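You operate a simulated robot arm through the tools that you are given. There is no shell and no other tool.

Carry out the task below with a simulated robot arm. There is one attempt and no reset: what you move stays moved.

Task
Run the blue machine card's lot, or up to three over.
Fine: reset and open the gate before the start; mostly good sticks; stop it, then shut the gate.

Only the result counts: the job must be done as asked and must still hold three seconds after the hand-in. Knocking over, shifting, dropping, spilling or breaking anything else fails it.

Robot
A 7-joint arm with a two-finger gripper, fixed in place. Base frame: the origin is at the foot of the arm, x ahead of it, y to its left, z up. Lengths are in mm, angles in degrees, forces in N, time in s.
With the tool pointing down near the work surface it reaches from about 340 to 720 mm from the base axis. Its first joint turns from -66.0 to 66.0 degrees. Payload 2.45 kg.
The tool frame sits at the grasp point between the pads (the TCP): z along the fingers, y along the line on which they close. The tips reach 26 mm beyond it. Largest opening 96 mm; the body of the gripper starts 69 mm behind the TCP.
Orientation is that of the tool frame in the base frame, as [roll, pitch, yaw] about the fixed x, y, z axes, in that order (R = Rz(yaw) Ry(pitch) Rx(roll)). With the fingers straight down and closing along the base's y, the tool's x points along the base's -x, its y along +y and its z along -z.

Tools
- The arm moves only by the tool jog_arm. Its argument "plan" is a list of rows, each a list of 2 entries, a list of its own where there are three numbers: the shift along the base's x, y, z in mm, then the turn, a rotation vector about the base's x, y, z in rad. In form: [[[tx, ty, tz], [ax, ay, az]], ...]. A call has 1 to 20 rows; each row is the pose to reach, as a shift and turn from the pose commanded when the call began. "hand" is the opening, from 0 (shut) to 1 (fully open), set as the call begins (left out, the last holds). A row lasts 0.2 s, in which the tool goes at most 50 mm and 8.6 degrees; a call with a longer step from one row to the next is refused whole, and so is a gripper value outside its range. Where a pose cannot be reached the arm comes as near as it can. A force on the tool above 40 N (or 10 N above the force at the start of the call, whichever is more), or a blocked arm, ends the call early, and 0.2 s more pass. Each finger halts on what it meets, pressing with about 40 N; the grip force reading is that of the motor and also rises with nothing between the fingers. The clock runs only during rows and for 0.2 s after the last one: add rows that repeat a pose to give the fingers time. The reply holds the time, the measured pose of the TCP, the force on the tool along the base axes, the opening and the grip force, in the units named above and with some noise, with the torque about the TCP (base axes, N m) and any sound that the robot's microphone picked up, and new pictures: "show" is both (left out), scene, wrist or none.
- Cameras (640 x 400 px; columns grow to the right, rows downward): "scene" is fixed at [183.5, -417, 1419]; the picture's right is [0.51, -0.86, 0.00], its down [-0.54, -0.32, -0.78] and it looks along [0.67, 0.40, -0.62] (base axes); focal length 214 px, centre (320, 200). "wrist" rides on the gripper at [82, 3, -98] in the tool frame; the picture's right is [-0.04, 1.00, 0.00], its down [-0.73, -0.03, -0.68] and it looks along [-0.68, -0.03, 0.73] (tool axes); focal length 256 px, centre (320, 200). There is no depth. A picture from a camera that has moved, and an enlarged one, comes with that camera's place and axes in the base frame and with its lens.
- enlarge(camera, box): a new picture of the part [left, top, right, bottom] of that camera's present view, enlarged. No time passes.
- finish_job(): hands the job in; it is judged then, once.

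Nothing tells you positions but the pictures and the camera data. Unless the task says otherwise, let go and move clear before handing in.

The tools are called by a JSON object that holds its "fn" and its "kwargs". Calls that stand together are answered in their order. jog_arm: Moves the arm, as the interface text tells. Its arguments: {"type":"object","properties":{"plan":{"type":"array","items":{"type":"array"}},"hand":{"type":"number"},"show":{"type":"string","enum":["both","scene","wrist","none"]}},"required":["plan"]} The other tools are called the same way: enlarge (camera, box) takes an enlarged picture of a part of a camera's view; finish_job () hands the job in.

At the start:

```text
time: 0.0
tcp_pos: [438.8, -65.1, 1294.5]
tcp_rot: [-179.9, 0.0, 180.0]
force: [-0.2, -0.5, -0.2]
moment: [-0.04, -0.04, -0.03]
grip_width: 96.0
grip_force: 0.0
```

scene: 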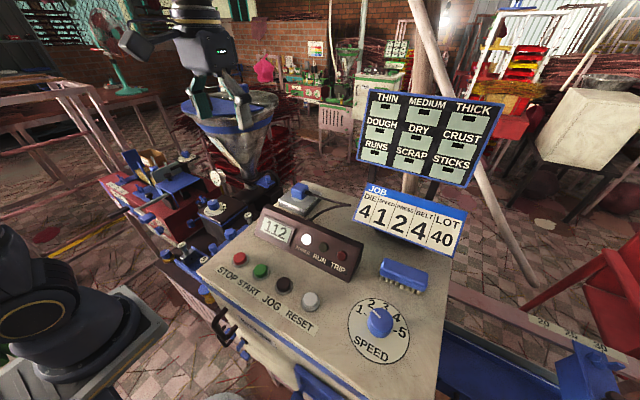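
wrist: 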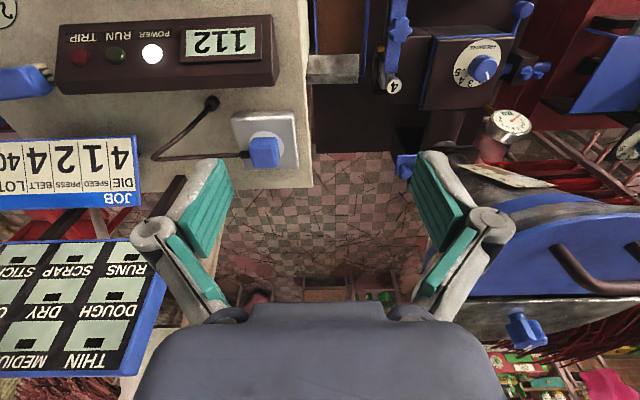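

The scene shows a control panel with stop, start, jog and reset buttons, a counter reading 112, a speed dial, a job card and a fault board. The rest of a stick machine sits to the left. I'll enlarge the views to read everything before moving.

{"fn": "enlarge", "kwargs": {"camera": "scene", "box": [340, 170, 480, 260]}}

{"fn": "enlarge", "kwargs": {"camera": "scene", "box": [200, 180, 440, 330]}}

{"fn": "enlarge", "kwargs": {"camera": "scene", "box": [90, 120, 330, 270]}}

{"fn": "enlarge", "kwargs": {"camera": "scene", "box": [340, 80, 510, 190]}}

{"fn": "enlarge", "kwargs": {"camera": "scene", "box": [440, 280, 640, 400]}}

{"fn": "enlarge", "kwargs": {"camera": "scene", "box": [100, 250, 340, 400]}}

{"fn": "enlarge", "kwargs": {"camera": "wrist", "box": [300, 0, 640, 212]}}

{"fn": "enlarge", "kwargs": {"camera": "wrist", "box": [0, 0, 320, 200]}}

```text
4.44 times, centred on (410, 215) of scene
camera zoom: at [183.5, -417.0, 1419.0], right [0.51, -0.86, 0.0], down [-0.54, -0.32, -0.78], along [0.67, 0.4, -0.62], focal length 953 px, centre (-80, 133)
```

zoom: 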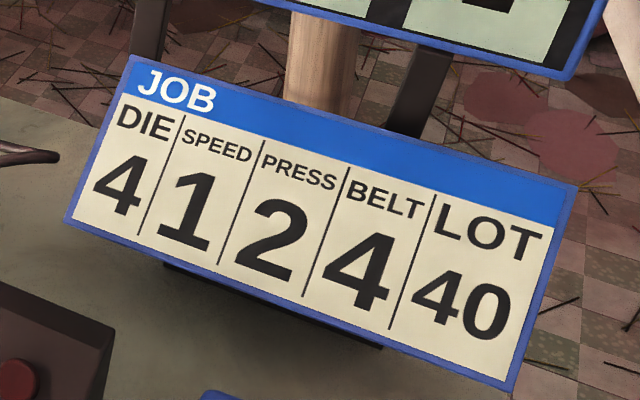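

```text
2.67 times, centred on (320, 255) of scene
camera zoom: at [183.5, -417.0, 1419.0], right [0.51, -0.86, 0.0], down [-0.54, -0.32, -0.78], along [0.67, 0.4, -0.62], focal length 572 px, centre (320, 53)
```

zoom: 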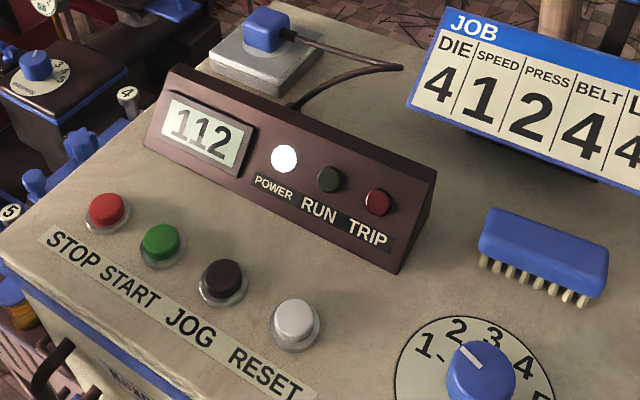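

```text
2.67 times, centred on (210, 195) of scene
camera zoom: at [183.5, -417.0, 1419.0], right [0.51, -0.86, 0.0], down [-0.54, -0.32, -0.78], along [0.67, 0.4, -0.62], focal length 572 px, centre (613, 213)
```

zoom: 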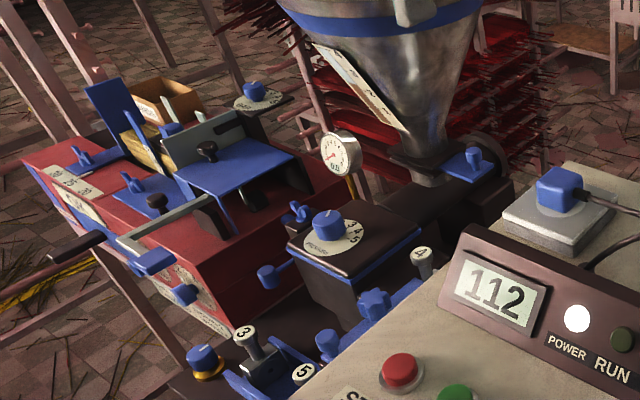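

```text
3.64 times, centred on (425, 135) of scene
camera zoom: at [183.5, -417.0, 1419.0], right [0.51, -0.86, 0.0], down [-0.54, -0.32, -0.78], along [0.67, 0.4, -0.62], focal length 780 px, centre (-62, 436)
```

zoom: 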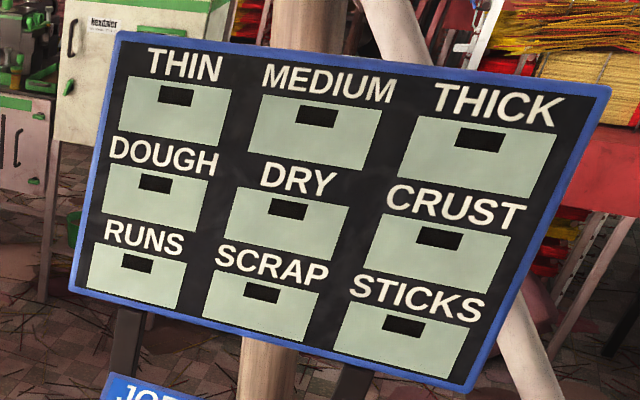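

```text
3.20 times, centred on (540, 340) of scene
camera zoom: at [183.5, -417.0, 1419.0], right [0.51, -0.86, 0.0], down [-0.54, -0.32, -0.78], along [0.67, 0.4, -0.62], focal length 686 px, centre (-384, -248)
```

zoom: 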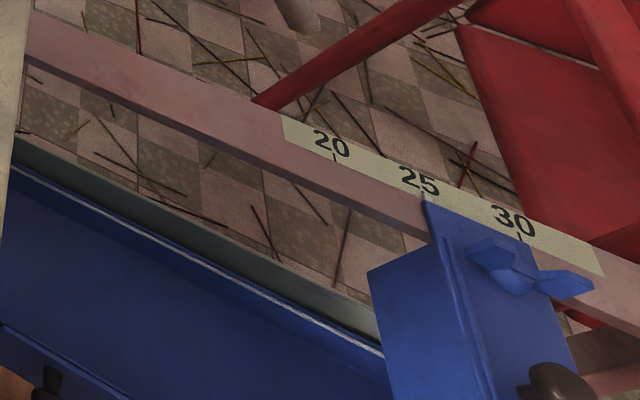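

```text
2.67 times, centred on (220, 325) of scene
camera zoom: at [183.5, -417.0, 1419.0], right [0.51, -0.86, 0.0], down [-0.54, -0.32, -0.78], along [0.67, 0.4, -0.62], focal length 572 px, centre (587, -133)
```

zoom: 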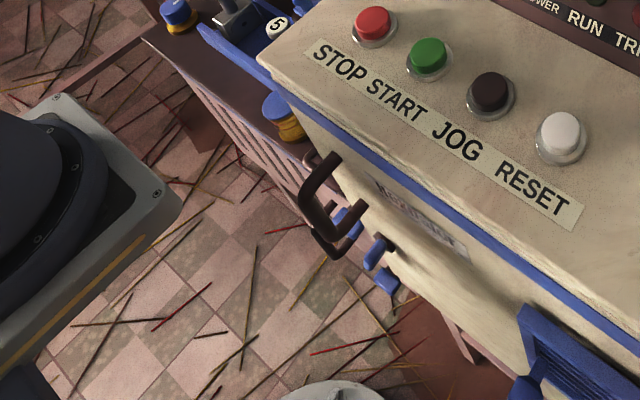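

```text
1.88 times, centred on (470, 106) of wrist
camera zoom: at [357.1, -62.8, 1392.5], right [0.04, 1.0, 0.0], down [0.73, -0.03, 0.68], along [0.68, -0.03, -0.73], focal length 482 px, centre (38, 377)
```

zoom: 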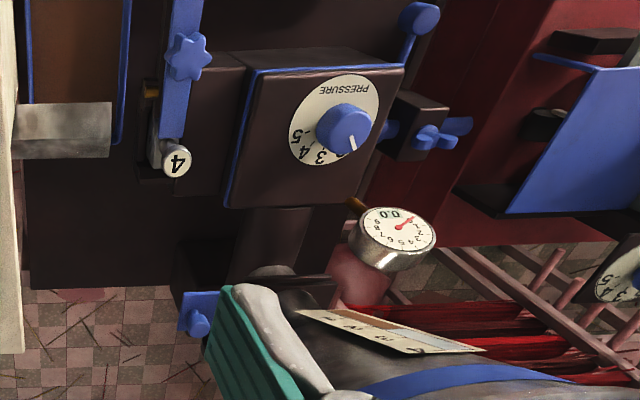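

```text
2.00 times, centred on (160, 100) of wrist
camera zoom: at [357.1, -62.8, 1392.5], right [0.04, 1.0, 0.0], down [0.73, -0.03, 0.68], along [0.68, -0.03, -0.73], focal length 512 px, centre (640, 400)
```

zoom: 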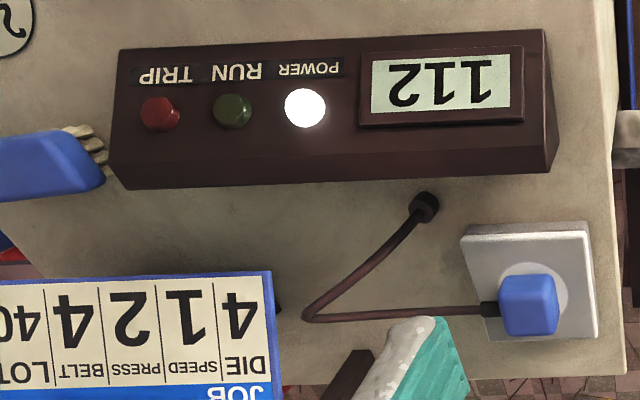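

The job card is the blue-headed one: die 4, speed 1, press 2, belt 4, lot 40. The counter reads 112 and the speed dial looks to be near 2. I'll turn the wrist camera towards the machine to check the pressure, belt, die and gate settings.

{"fn": "jog_arm", "kwargs": {"plan": [[[0, 0, 0], [0, 0, 0.14]], [[0, 0, 0], [0, 0, 0.28]], [[0, 0, 0], [0, 0, 0.42]], [[0, 0, 0], [0, 0, 0.56]], [[0, 0, 0], [0, 0, 0.7]]], "show": "both"}}

```text
time: 1.2
tcp_pos: [439.7, -64.8, 1295.2]
tcp_rot: [-180.0, -0.1, -139.8]
force: [-0.1, -0.4, -0.8]
moment: [-0.02, -0.03, 0.02]
grip_width: 96.2
grip_force: 0.1
camera wrist: at [374.5, -116.2, 1392.9], right [-0.61, 0.79, 0.0], down [0.58, 0.45, 0.68], along [0.54, 0.42, -0.73], focal length 256 px, centre (320, 200)
```

scene: 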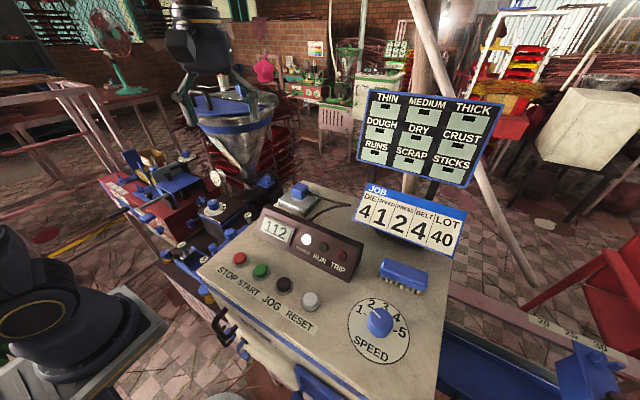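
wrist: 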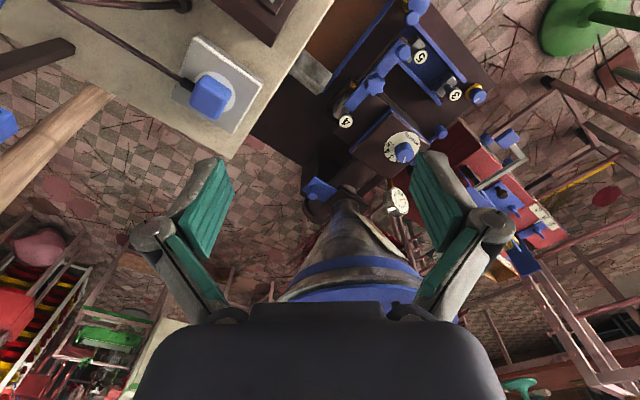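

{"fn": "enlarge", "kwargs": {"camera": "wrist", "box": [280, 0, 520, 150]}}

{"fn": "enlarge", "kwargs": {"camera": "wrist", "box": [280, 100, 600, 300]}}

{"fn": "enlarge", "kwargs": {"camera": "scene", "box": [90, 130, 250, 230]}}

{"fn": "enlarge", "kwargs": {"camera": "scene", "box": [140, 180, 300, 280]}}

{"fn": "enlarge", "kwargs": {"camera": "scene", "box": [340, 290, 420, 340]}}

```text
2.67 times, centred on (400, 75) of wrist
camera zoom: at [374.5, -116.2, 1392.9], right [-0.61, 0.79, 0.0], down [0.58, 0.45, 0.68], along [0.54, 0.42, -0.73], focal length 683 px, centre (107, 533)
```

zoom: 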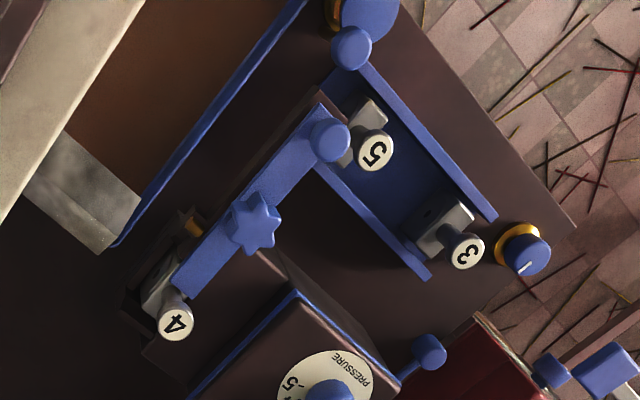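

```text
2.00 times, centred on (440, 200) of wrist
camera zoom: at [374.5, -116.2, 1392.9], right [-0.61, 0.79, 0.0], down [0.58, 0.45, 0.68], along [0.54, 0.42, -0.73], focal length 512 px, centre (80, 200)
```

zoom: 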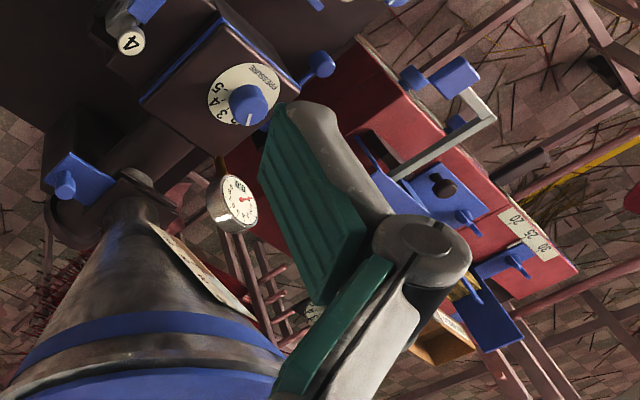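

```text
4.00 times, centred on (170, 180) of scene
camera zoom: at [183.5, -417.0, 1419.0], right [0.51, -0.86, 0.0], down [-0.54, -0.32, -0.78], along [0.67, 0.4, -0.62], focal length 858 px, centre (920, 280)
```

zoom: 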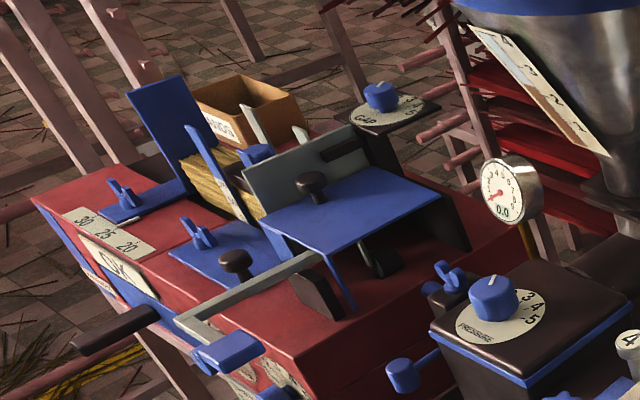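

```text
4.00 times, centred on (220, 230) of scene
camera zoom: at [183.5, -417.0, 1419.0], right [0.51, -0.86, 0.0], down [-0.54, -0.32, -0.78], along [0.67, 0.4, -0.62], focal length 858 px, centre (720, 80)
```

zoom: 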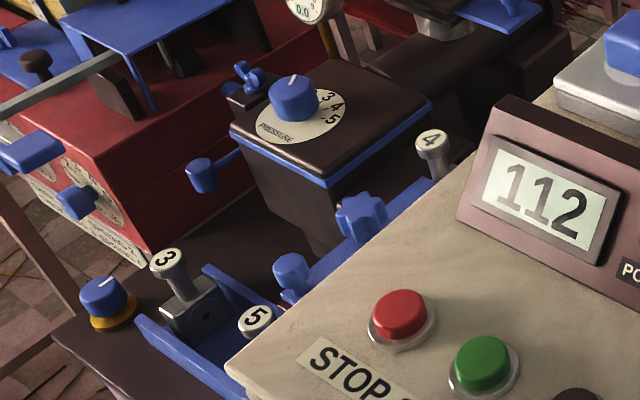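

```text
8.00 times, centred on (380, 315) of scene
camera zoom: at [183.5, -417.0, 1419.0], right [0.51, -0.86, 0.0], down [-0.54, -0.32, -0.78], along [0.67, 0.4, -0.62], focal length 1716 px, centre (-160, -720)
```

zoom: 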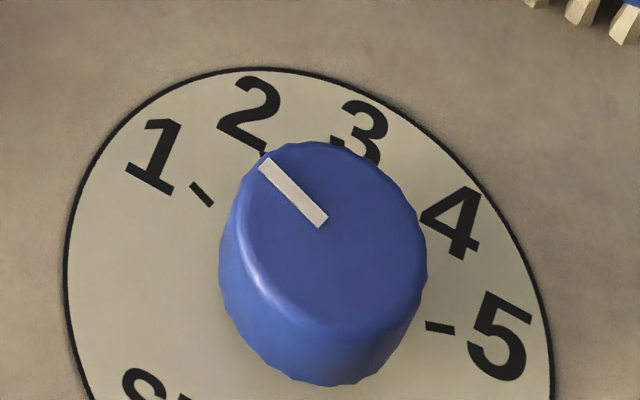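

Die 4 appears to sit in the press position, with 3 and 5 on the rack. The pressure, gap and speed dials are all visible. I'll bring the camera closer to the machine to find the gate and the belt dial.

{"fn": "jog_arm", "kwargs": {"plan": [[[0, 40, -20], [0, 0, 0]], [[0, 80, -40], [0, 0, 0]], [[0, 120, -60], [0, 0, 0]], [[0, 150, -80], [0, 0, 0]]], "show": "both"}}

{"fn": "enlarge", "kwargs": {"camera": "wrist", "box": [160, 0, 400, 150]}}

{"fn": "enlarge", "kwargs": {"camera": "wrist", "box": [360, 0, 640, 175]}}

{"fn": "enlarge", "kwargs": {"camera": "wrist", "box": [200, 100, 440, 250]}}

```text
time: 2.2
tcp_pos: [439.9, 87.9, 1213.0]
tcp_rot: [-179.9, -0.1, -140.0]
force: [0.0, 1.2, 0.6]
moment: [0.0, 0.0, 0.0]
grip_width: 96.0
grip_force: 0.0
camera wrist: at [375.5, 36.1, 1311.2], right [-0.61, 0.79, 0.0], down [0.58, 0.45, 0.68], along [0.54, 0.42, -0.73], focal length 256 px, centre (320, 200)
```

scene: 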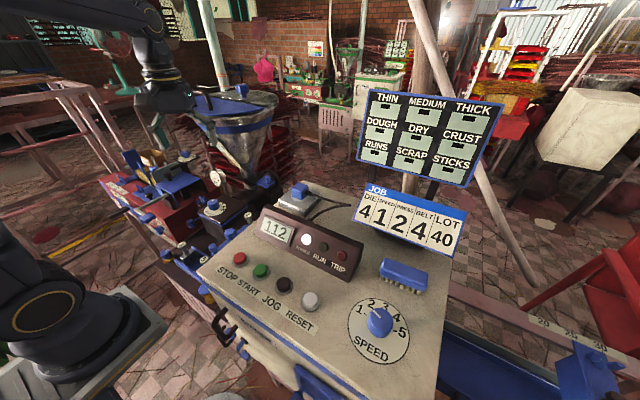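
wrist: 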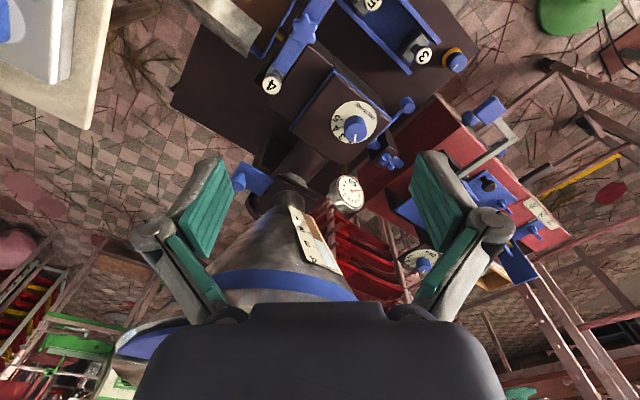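

```text
2.67 times, centred on (280, 75) of wrist
camera zoom: at [375.5, 36.1, 1311.2], right [-0.61, 0.79, 0.0], down [0.58, 0.45, 0.68], along [0.54, 0.42, -0.73], focal length 683 px, centre (427, 533)
```

zoom: 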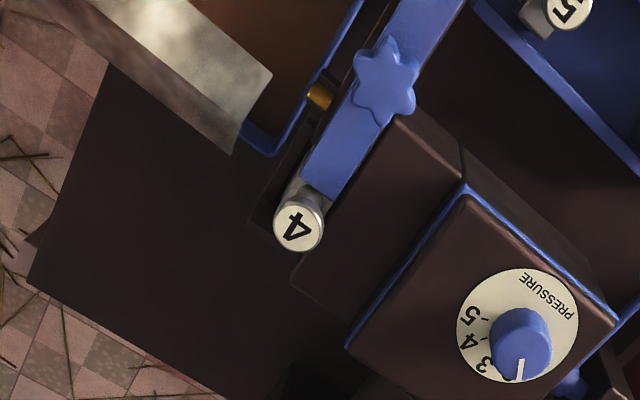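

```text
2.29 times, centred on (500, 88) of wrist
camera zoom: at [375.5, 36.1, 1311.2], right [-0.61, 0.79, 0.0], down [0.58, 0.45, 0.68], along [0.54, 0.42, -0.73], focal length 585 px, centre (-91, 457)
```

zoom: 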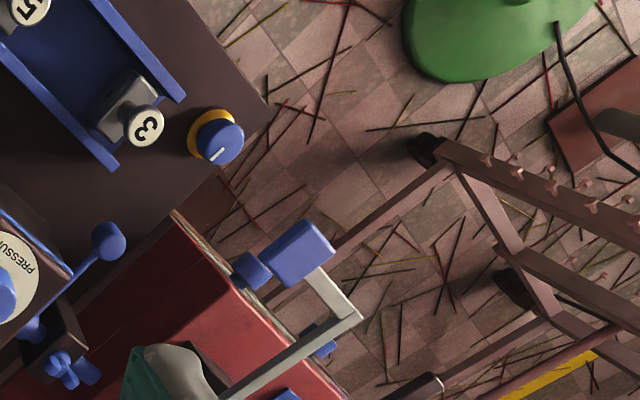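

```text
2.67 times, centred on (320, 175) of wrist
camera zoom: at [375.5, 36.1, 1311.2], right [-0.61, 0.79, 0.0], down [0.58, 0.45, 0.68], along [0.54, 0.42, -0.73], focal length 683 px, centre (320, 267)
```

zoom: 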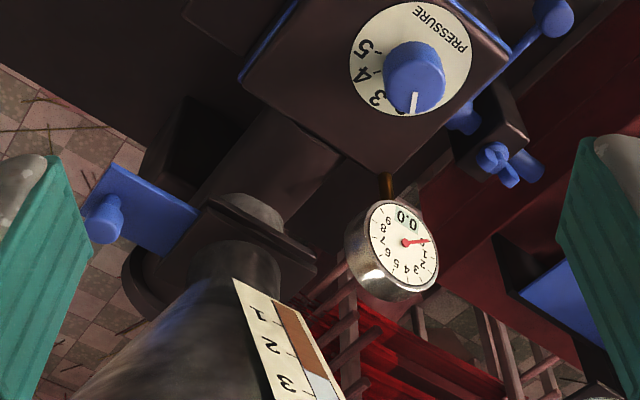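

The blue slide plate with a knob under the hopper looks like a dough gate, and pressure points at about 2. Next I'll move over the panel to look at the speed dial and buttons, and to search for the belt dial on the right-hand side.

{"fn": "jog_arm", "kwargs": {"plan": [[[0, -40, 20], [0, 0, -0.1]], [[0, -80, 40], [0, 0, -0.2]], [[0, -120, 60], [0, 0, -0.3]], [[0, -160, 77], [0, 0, -0.4]], [[-10, -200, 77], [0, 0, -0.5]], [[-10, -245, 77], [0, 0, -0.6]], [[-10, -290, 77], [0, 0, -0.7]], [[-10, -338, 77], [0, 0, -0.7]]], "show": "both"}}

{"fn": "enlarge", "kwargs": {"camera": "wrist", "box": [0, 0, 320, 200]}}

{"fn": "enlarge", "kwargs": {"camera": "wrist", "box": [320, 0, 640, 200]}}

```text
time: 4.0
tcp_pos: [429.1, -254.1, 1291.4]
tcp_rot: [-180.0, 0.0, -179.9]
force: [-0.2, -0.3, -0.5]
moment: [0.03, 0.05, -0.03]
grip_width: 95.8
grip_force: 0.1
camera wrist: at [346.4, -251.7, 1389.8], right [0.04, 1.0, 0.0], down [0.73, -0.03, 0.68], along [0.68, -0.03, -0.73], focal length 256 px, centre (320, 200)
```

scene: 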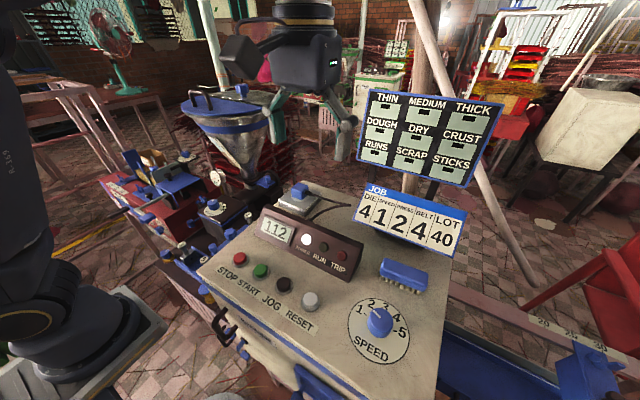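
wrist: 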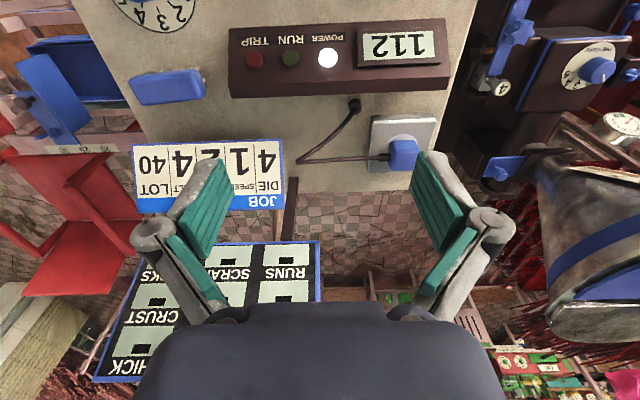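

```text
2.00 times, centred on (160, 100) of wrist
camera zoom: at [346.4, -251.7, 1389.8], right [0.04, 1.0, 0.0], down [0.73, -0.03, 0.68], along [0.68, -0.03, -0.73], focal length 512 px, centre (640, 400)
```

zoom: 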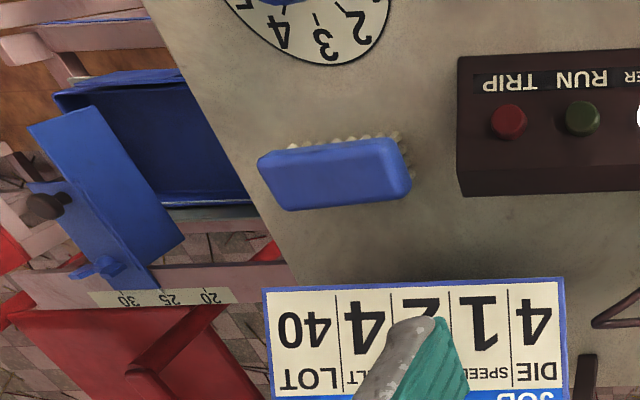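

```text
2.00 times, centred on (480, 100) of wrist
camera zoom: at [346.4, -251.7, 1389.8], right [0.04, 1.0, 0.0], down [0.73, -0.03, 0.68], along [0.68, -0.03, -0.73], focal length 512 px, centre (0, 400)
```

zoom: 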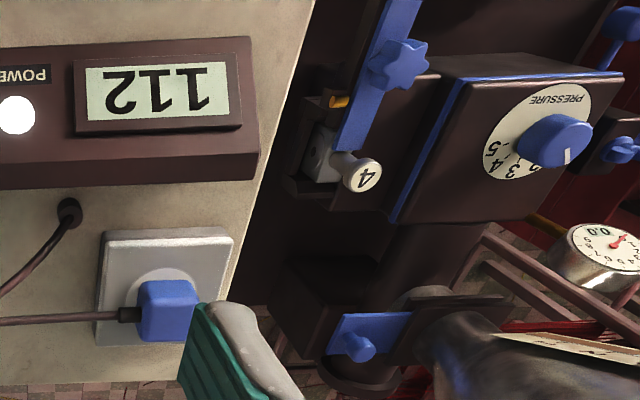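

Now I'll pull the camera back towards the robot so it can see the button row and the speed dial from above.

{"fn": "jog_arm", "kwargs": {"plan": [[[-20, -20, -10], [0, 0, 0]], [[-45, -40, -20], [0, 0, 0]], [[-70, -60, -30], [0, 0, 0]], [[-85, -80, -40], [0, 0, 0]]], "show": "both"}}

{"fn": "enlarge", "kwargs": {"camera": "wrist", "box": [0, 0, 320, 200]}}

{"fn": "enlarge", "kwargs": {"camera": "wrist", "box": [320, 0, 640, 200]}}

{"fn": "enlarge", "kwargs": {"camera": "wrist", "box": [140, 0, 300, 100]}}

```text
time: 5.0
tcp_pos: [342.6, -335.1, 1250.0]
tcp_rot: [179.9, 0.1, 179.9]
force: [-0.3, -0.8, 0.0]
moment: [0.0, -0.04, -0.02]
grip_width: 95.9
grip_force: 0.0
camera wrist: at [262.0, -331.7, 1348.1], right [0.04, 1.0, 0.0], down [0.73, -0.03, 0.68], along [0.68, -0.03, -0.73], focal length 256 px, centre (320, 200)
```

scene: 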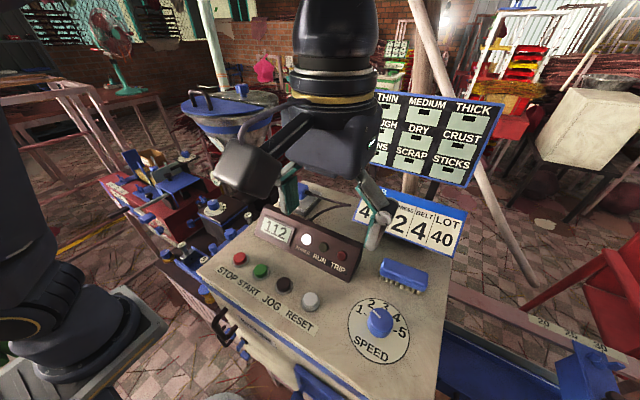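
wrist: 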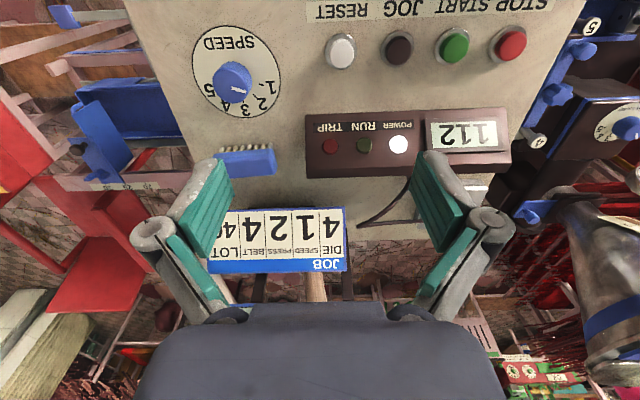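

```text
2.00 times, centred on (160, 100) of wrist
camera zoom: at [262.0, -331.7, 1348.1], right [0.04, 1.0, 0.0], down [0.73, -0.03, 0.68], along [0.68, -0.03, -0.73], focal length 512 px, centre (640, 400)
```

zoom: 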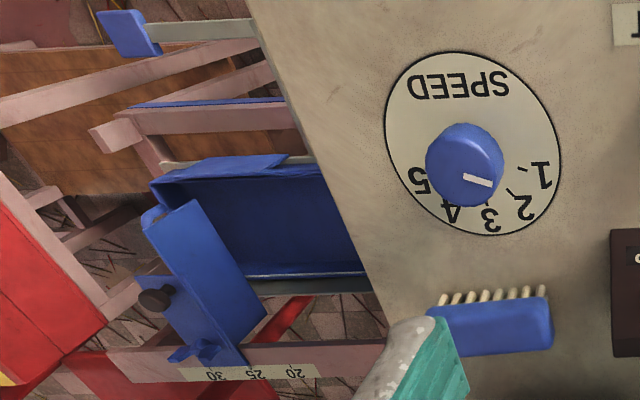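

```text
2.00 times, centred on (480, 100) of wrist
camera zoom: at [262.0, -331.7, 1348.1], right [0.04, 1.0, 0.0], down [0.73, -0.03, 0.68], along [0.68, -0.03, -0.73], focal length 512 px, centre (0, 400)
```

zoom: 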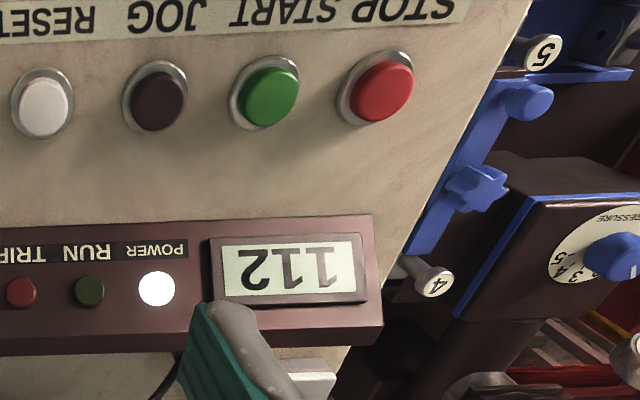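

```text
4.00 times, centred on (220, 50) of wrist
camera zoom: at [262.0, -331.7, 1348.1], right [0.04, 1.0, 0.0], down [0.73, -0.03, 0.68], along [0.68, -0.03, -0.73], focal length 1024 px, centre (720, 800)
```

zoom: 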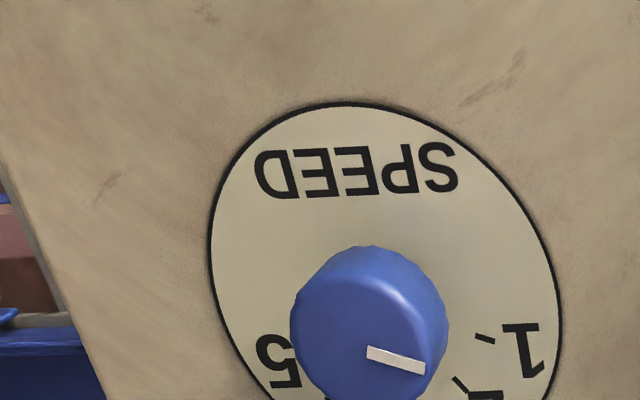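

The speed dial reads a little under or about 1, and the buttons sit in a row at roughly x=333, y=-138 to -311, z≈1045. I haven't found a belt control yet, so I'll look further right.

{"fn": "jog_arm", "kwargs": {"plan": [[[0, -40, 10], [0, 0, -0.1]], [[0, -80, 20], [0, 0, -0.2]], [[0, -110, 20], [0, 0, -0.3]], [[0, -140, 20], [0, 0, -0.4]]], "show": "both"}}

{"fn": "enlarge", "kwargs": {"camera": "wrist", "box": [0, 0, 320, 200]}}

{"fn": "enlarge", "kwargs": {"camera": "wrist", "box": [240, 0, 480, 150]}}

```text
time: 6.0
tcp_pos: [338.5, -462.7, 1260.6]
tcp_rot: [180.0, 0.0, 156.9]
force: [-0.7, -0.8, 0.2]
moment: [-0.02, -0.01, 0.0]
grip_width: 96.1
grip_force: 0.0
out of reach, approached as far as the arm can: row 4
camera wrist: at [263.6, -428.2, 1359.4], right [0.43, 0.9, 0.0], down [0.66, -0.31, 0.68], along [0.61, -0.29, -0.73], focal length 256 px, centre (320, 200)
```

scene: 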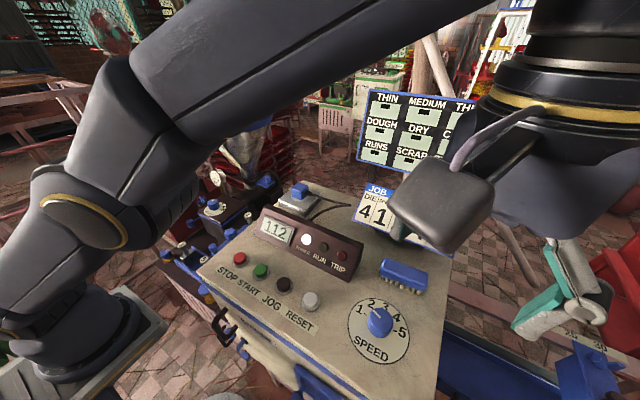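
wrist: 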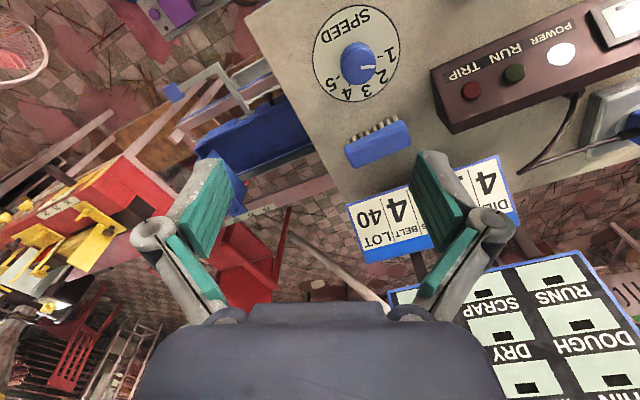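

```text
2.00 times, centred on (160, 100) of wrist
camera zoom: at [263.6, -428.2, 1359.4], right [0.43, 0.9, 0.0], down [0.66, -0.31, 0.68], along [0.61, -0.29, -0.73], focal length 512 px, centre (640, 400)
```

zoom: 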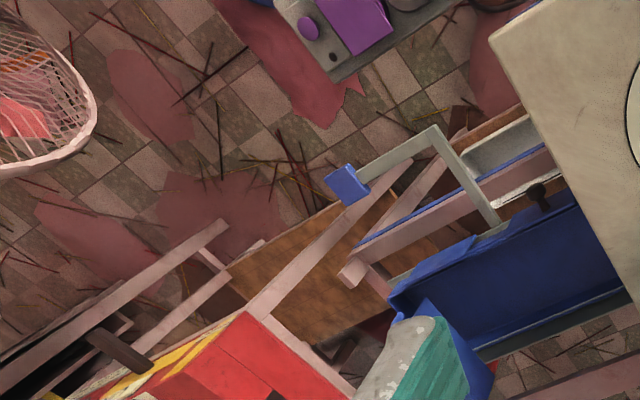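

```text
2.67 times, centred on (360, 75) of wrist
camera zoom: at [263.6, -428.2, 1359.4], right [0.43, 0.9, 0.0], down [0.66, -0.31, 0.68], along [0.61, -0.29, -0.73], focal length 683 px, centre (213, 533)
```

zoom: 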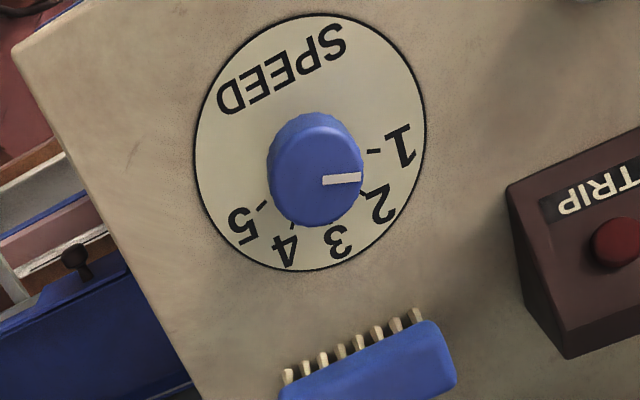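

The speed pointer sits at about the 1 tick. I'll zoom into the scene view of the panel's front face and the left front corner to find the belt setting and the gate.

{"fn": "enlarge", "kwargs": {"camera": "scene", "box": [180, 270, 300, 345]}}

{"fn": "enlarge", "kwargs": {"camera": "scene", "box": [200, 325, 320, 400]}}

{"fn": "enlarge", "kwargs": {"camera": "scene", "box": [420, 320, 580, 400]}}

{"fn": "enlarge", "kwargs": {"camera": "scene", "box": [355, 295, 403, 325]}}

{"fn": "enlarge", "kwargs": {"camera": "scene", "box": [300, 30, 420, 105]}}

```text
5.33 times, centred on (240, 308) of scene
camera zoom: at [183.4, -417.0, 1418.9], right [0.51, -0.86, 0.0], down [-0.54, -0.32, -0.78], along [0.67, 0.4, -0.62], focal length 1144 px, centre (747, -373)
```

zoom: 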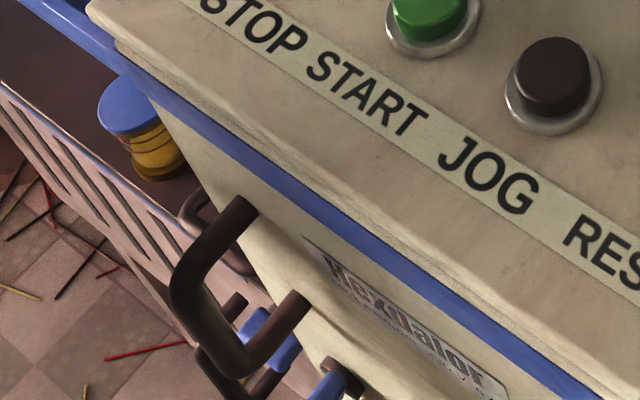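

```text
5.33 times, centred on (260, 362) of scene
camera zoom: at [183.4, -417.0, 1418.9], right [0.51, -0.86, 0.0], down [-0.54, -0.32, -0.78], along [0.67, 0.4, -0.62], focal length 1144 px, centre (640, -667)
```

zoom: 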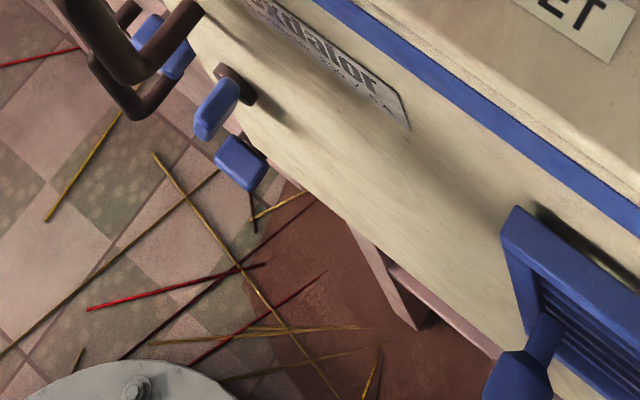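

```text
4.00 times, centred on (500, 360) of scene
camera zoom: at [183.4, -417.0, 1418.9], right [0.51, -0.86, 0.0], down [-0.54, -0.32, -0.78], along [0.67, 0.4, -0.62], focal length 858 px, centre (-400, -440)
```

zoom: 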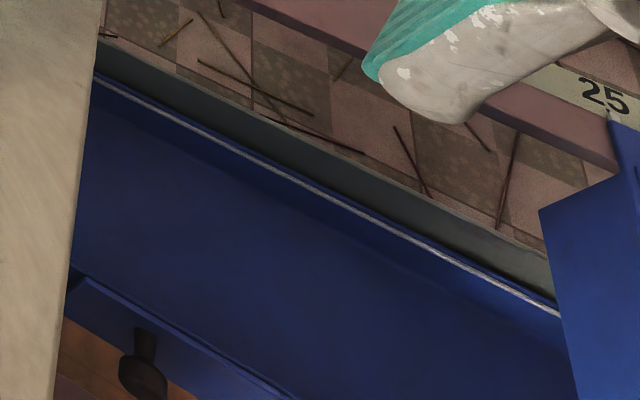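

```text
13.33 times, centred on (379, 310) of scene
camera zoom: at [183.4, -417.0, 1418.9], right [0.51, -0.86, 0.0], down [-0.54, -0.32, -0.78], along [0.67, 0.4, -0.62], focal length 2860 px, centre (-467, -1267)
```

zoom: 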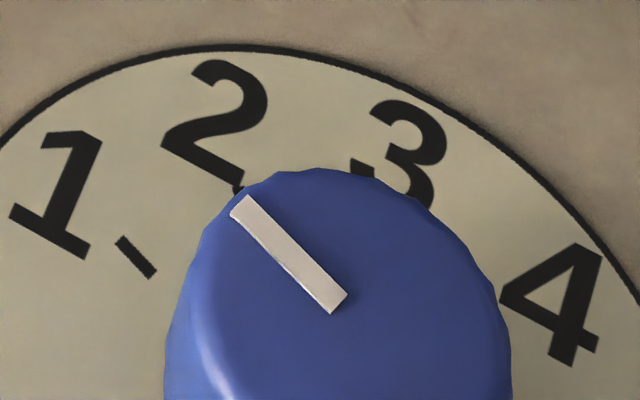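

```text
5.33 times, centred on (360, 68) of scene
camera zoom: at [183.4, -417.0, 1418.9], right [0.51, -0.86, 0.0], down [-0.54, -0.32, -0.78], along [0.67, 0.4, -0.62], focal length 1144 px, centre (107, 907)
```

zoom: 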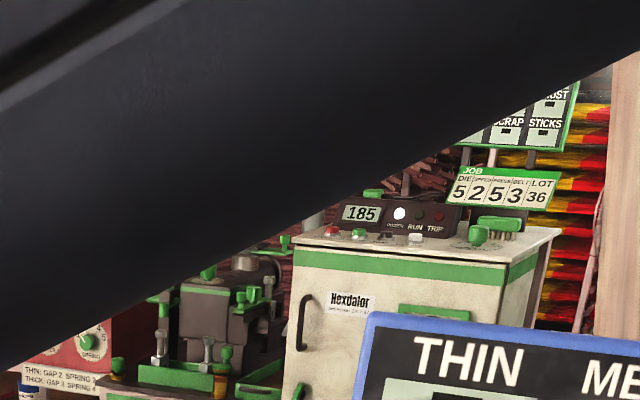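

The speed pointer runs parallel to the 1 tick, so speed is already 1. The green machine behind has its own card (lot 36), so the blue card's 40 is the right lot. I'll return to the start area so the scene camera is clear, then zoom in on details.

{"fn": "enlarge", "kwargs": {"camera": "wrist", "box": [120, 50, 280, 150]}}

{"fn": "jog_arm", "kwargs": {"plan": [[[0, 40, 10], [0, 0, 0.13]], [[20, 80, 20], [0, 0, 0.26]], [[40, 120, 25], [0, 0, 0.4]], [[60, 165, 30], [0, 0, 0.4]], [[80, 210, 35], [0, 0, 0.4]], [[90, 255, 40], [0, 0, 0.4]], [[100, 300, 45], [0, 0, 0.4]], [[100, 345, 45], [0, 0, 0.4]], [[100, 395, 45], [0, 0, 0.4]]], "show": "both"}}

{"fn": "enlarge", "kwargs": {"camera": "scene", "box": [270, 20, 420, 114]}}

{"fn": "enlarge", "kwargs": {"camera": "scene", "box": [90, 150, 170, 200]}}

{"fn": "enlarge", "kwargs": {"camera": "scene", "box": [150, 140, 230, 190]}}

{"fn": "enlarge", "kwargs": {"camera": "scene", "box": [190, 170, 270, 220]}}

{"fn": "enlarge", "kwargs": {"camera": "scene", "box": [230, 160, 294, 200]}}

{"fn": "enlarge", "kwargs": {"camera": "scene", "box": [150, 230, 230, 280]}}

```text
4.00 times, centred on (200, 100) of wrist
camera zoom: at [263.6, -428.2, 1359.4], right [0.43, 0.9, 0.0], down [0.66, -0.31, 0.68], along [0.61, -0.29, -0.73], focal length 1024 px, centre (800, 600)
```

zoom: 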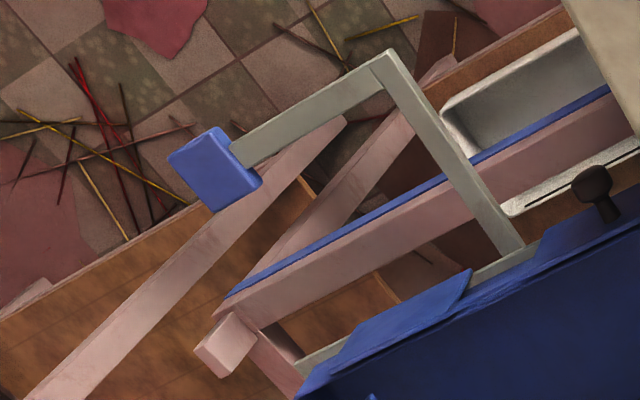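

```text
time: 8.0
tcp_pos: [438.7, -67.8, 1306.1]
tcp_rot: [-179.9, 0.0, 180.0]
force: [0.2, 0.8, -0.2]
moment: [-0.05, 0.01, -0.02]
grip_width: 95.9
grip_force: 0.0
camera wrist: at [357.8, -64.5, 1405.6], right [0.04, 1.0, 0.0], down [0.73, -0.03, 0.68], along [0.68, -0.03, -0.73], focal length 256 px, centre (320, 200)
```

scene: 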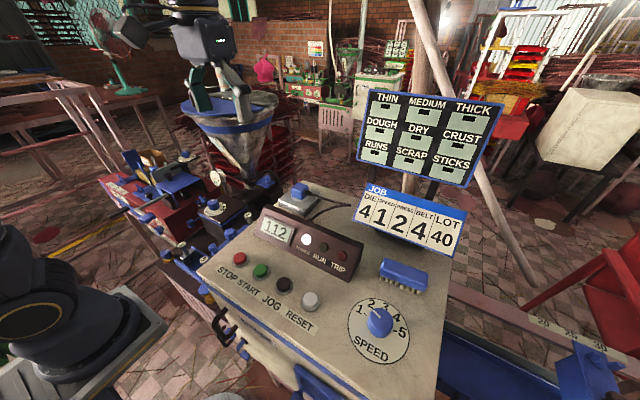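
wrist: 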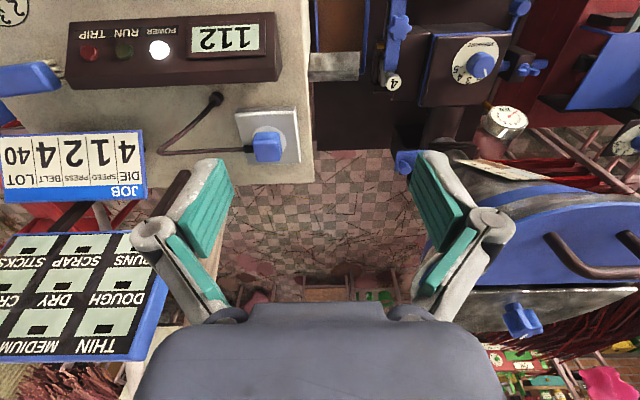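

```text
4.26 times, centred on (345, 67) of scene
camera zoom: at [183.5, -417.0, 1419.0], right [0.51, -0.86, 0.0], down [-0.54, -0.32, -0.78], along [0.67, 0.4, -0.62], focal length 913 px, centre (214, 766)
```

zoom: 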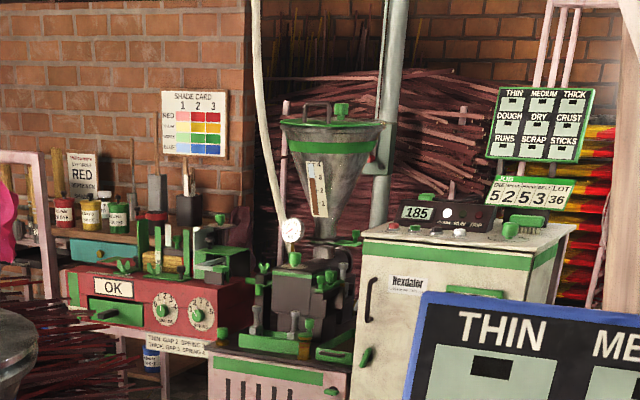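

```text
8.00 times, centred on (130, 175) of scene
camera zoom: at [183.5, -417.0, 1419.0], right [0.51, -0.86, 0.0], down [-0.54, -0.32, -0.78], along [0.67, 0.4, -0.62], focal length 1716 px, centre (1840, 400)
```

zoom: 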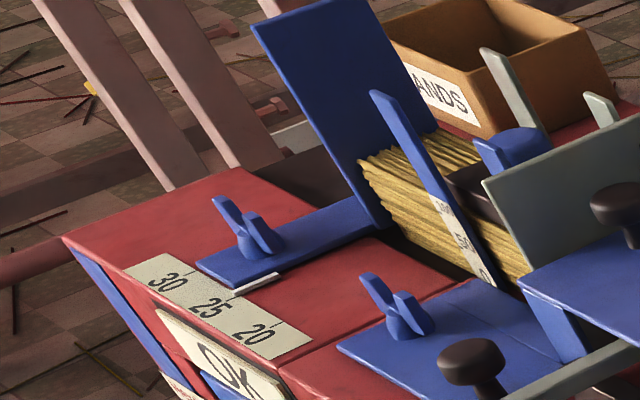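

```text
8.00 times, centred on (190, 165) of scene
camera zoom: at [183.5, -417.0, 1419.0], right [0.51, -0.86, 0.0], down [-0.54, -0.32, -0.78], along [0.67, 0.4, -0.62], focal length 1716 px, centre (1360, 480)
```

zoom: 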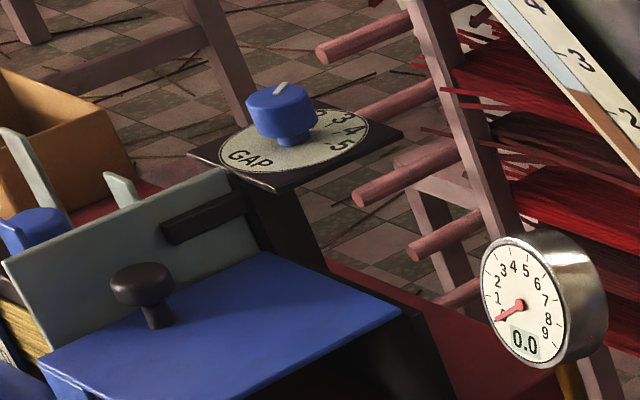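

```text
8.00 times, centred on (230, 195) of scene
camera zoom: at [183.5, -417.0, 1419.0], right [0.51, -0.86, 0.0], down [-0.54, -0.32, -0.78], along [0.67, 0.4, -0.62], focal length 1716 px, centre (1040, 240)
```

zoom: 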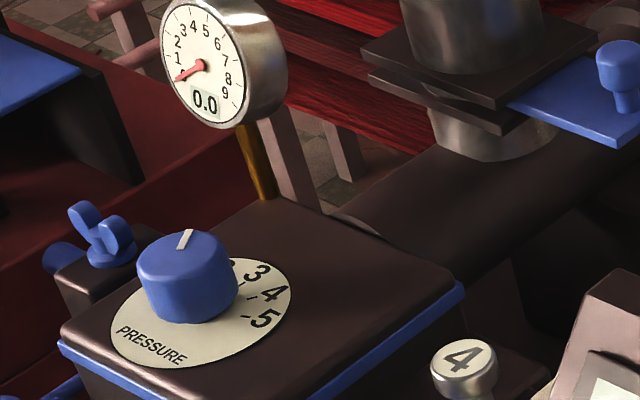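

```text
10.00 times, centred on (262, 180) of scene
camera zoom: at [183.5, -417.0, 1419.0], right [0.51, -0.86, 0.0], down [-0.54, -0.32, -0.78], along [0.67, 0.4, -0.62], focal length 2145 px, centre (900, 400)
```

zoom: 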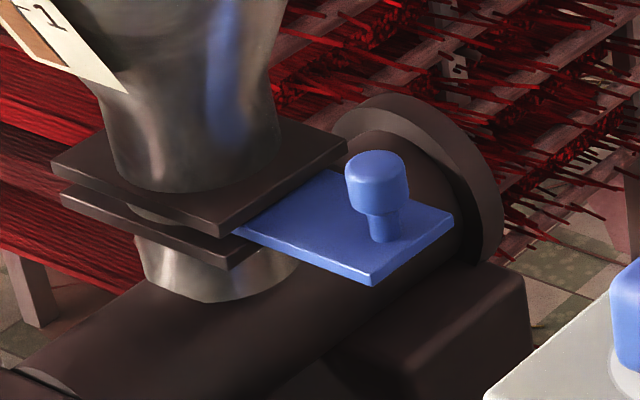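

```text
8.00 times, centred on (190, 255) of scene
camera zoom: at [183.5, -417.0, 1419.0], right [0.51, -0.86, 0.0], down [-0.54, -0.32, -0.78], along [0.67, 0.4, -0.62], focal length 1716 px, centre (1360, -240)
```

zoom: 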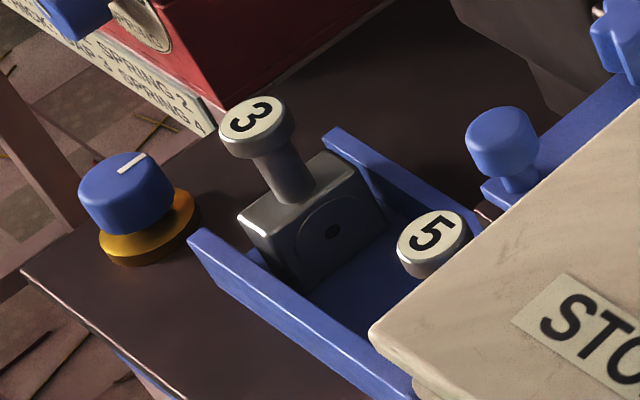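

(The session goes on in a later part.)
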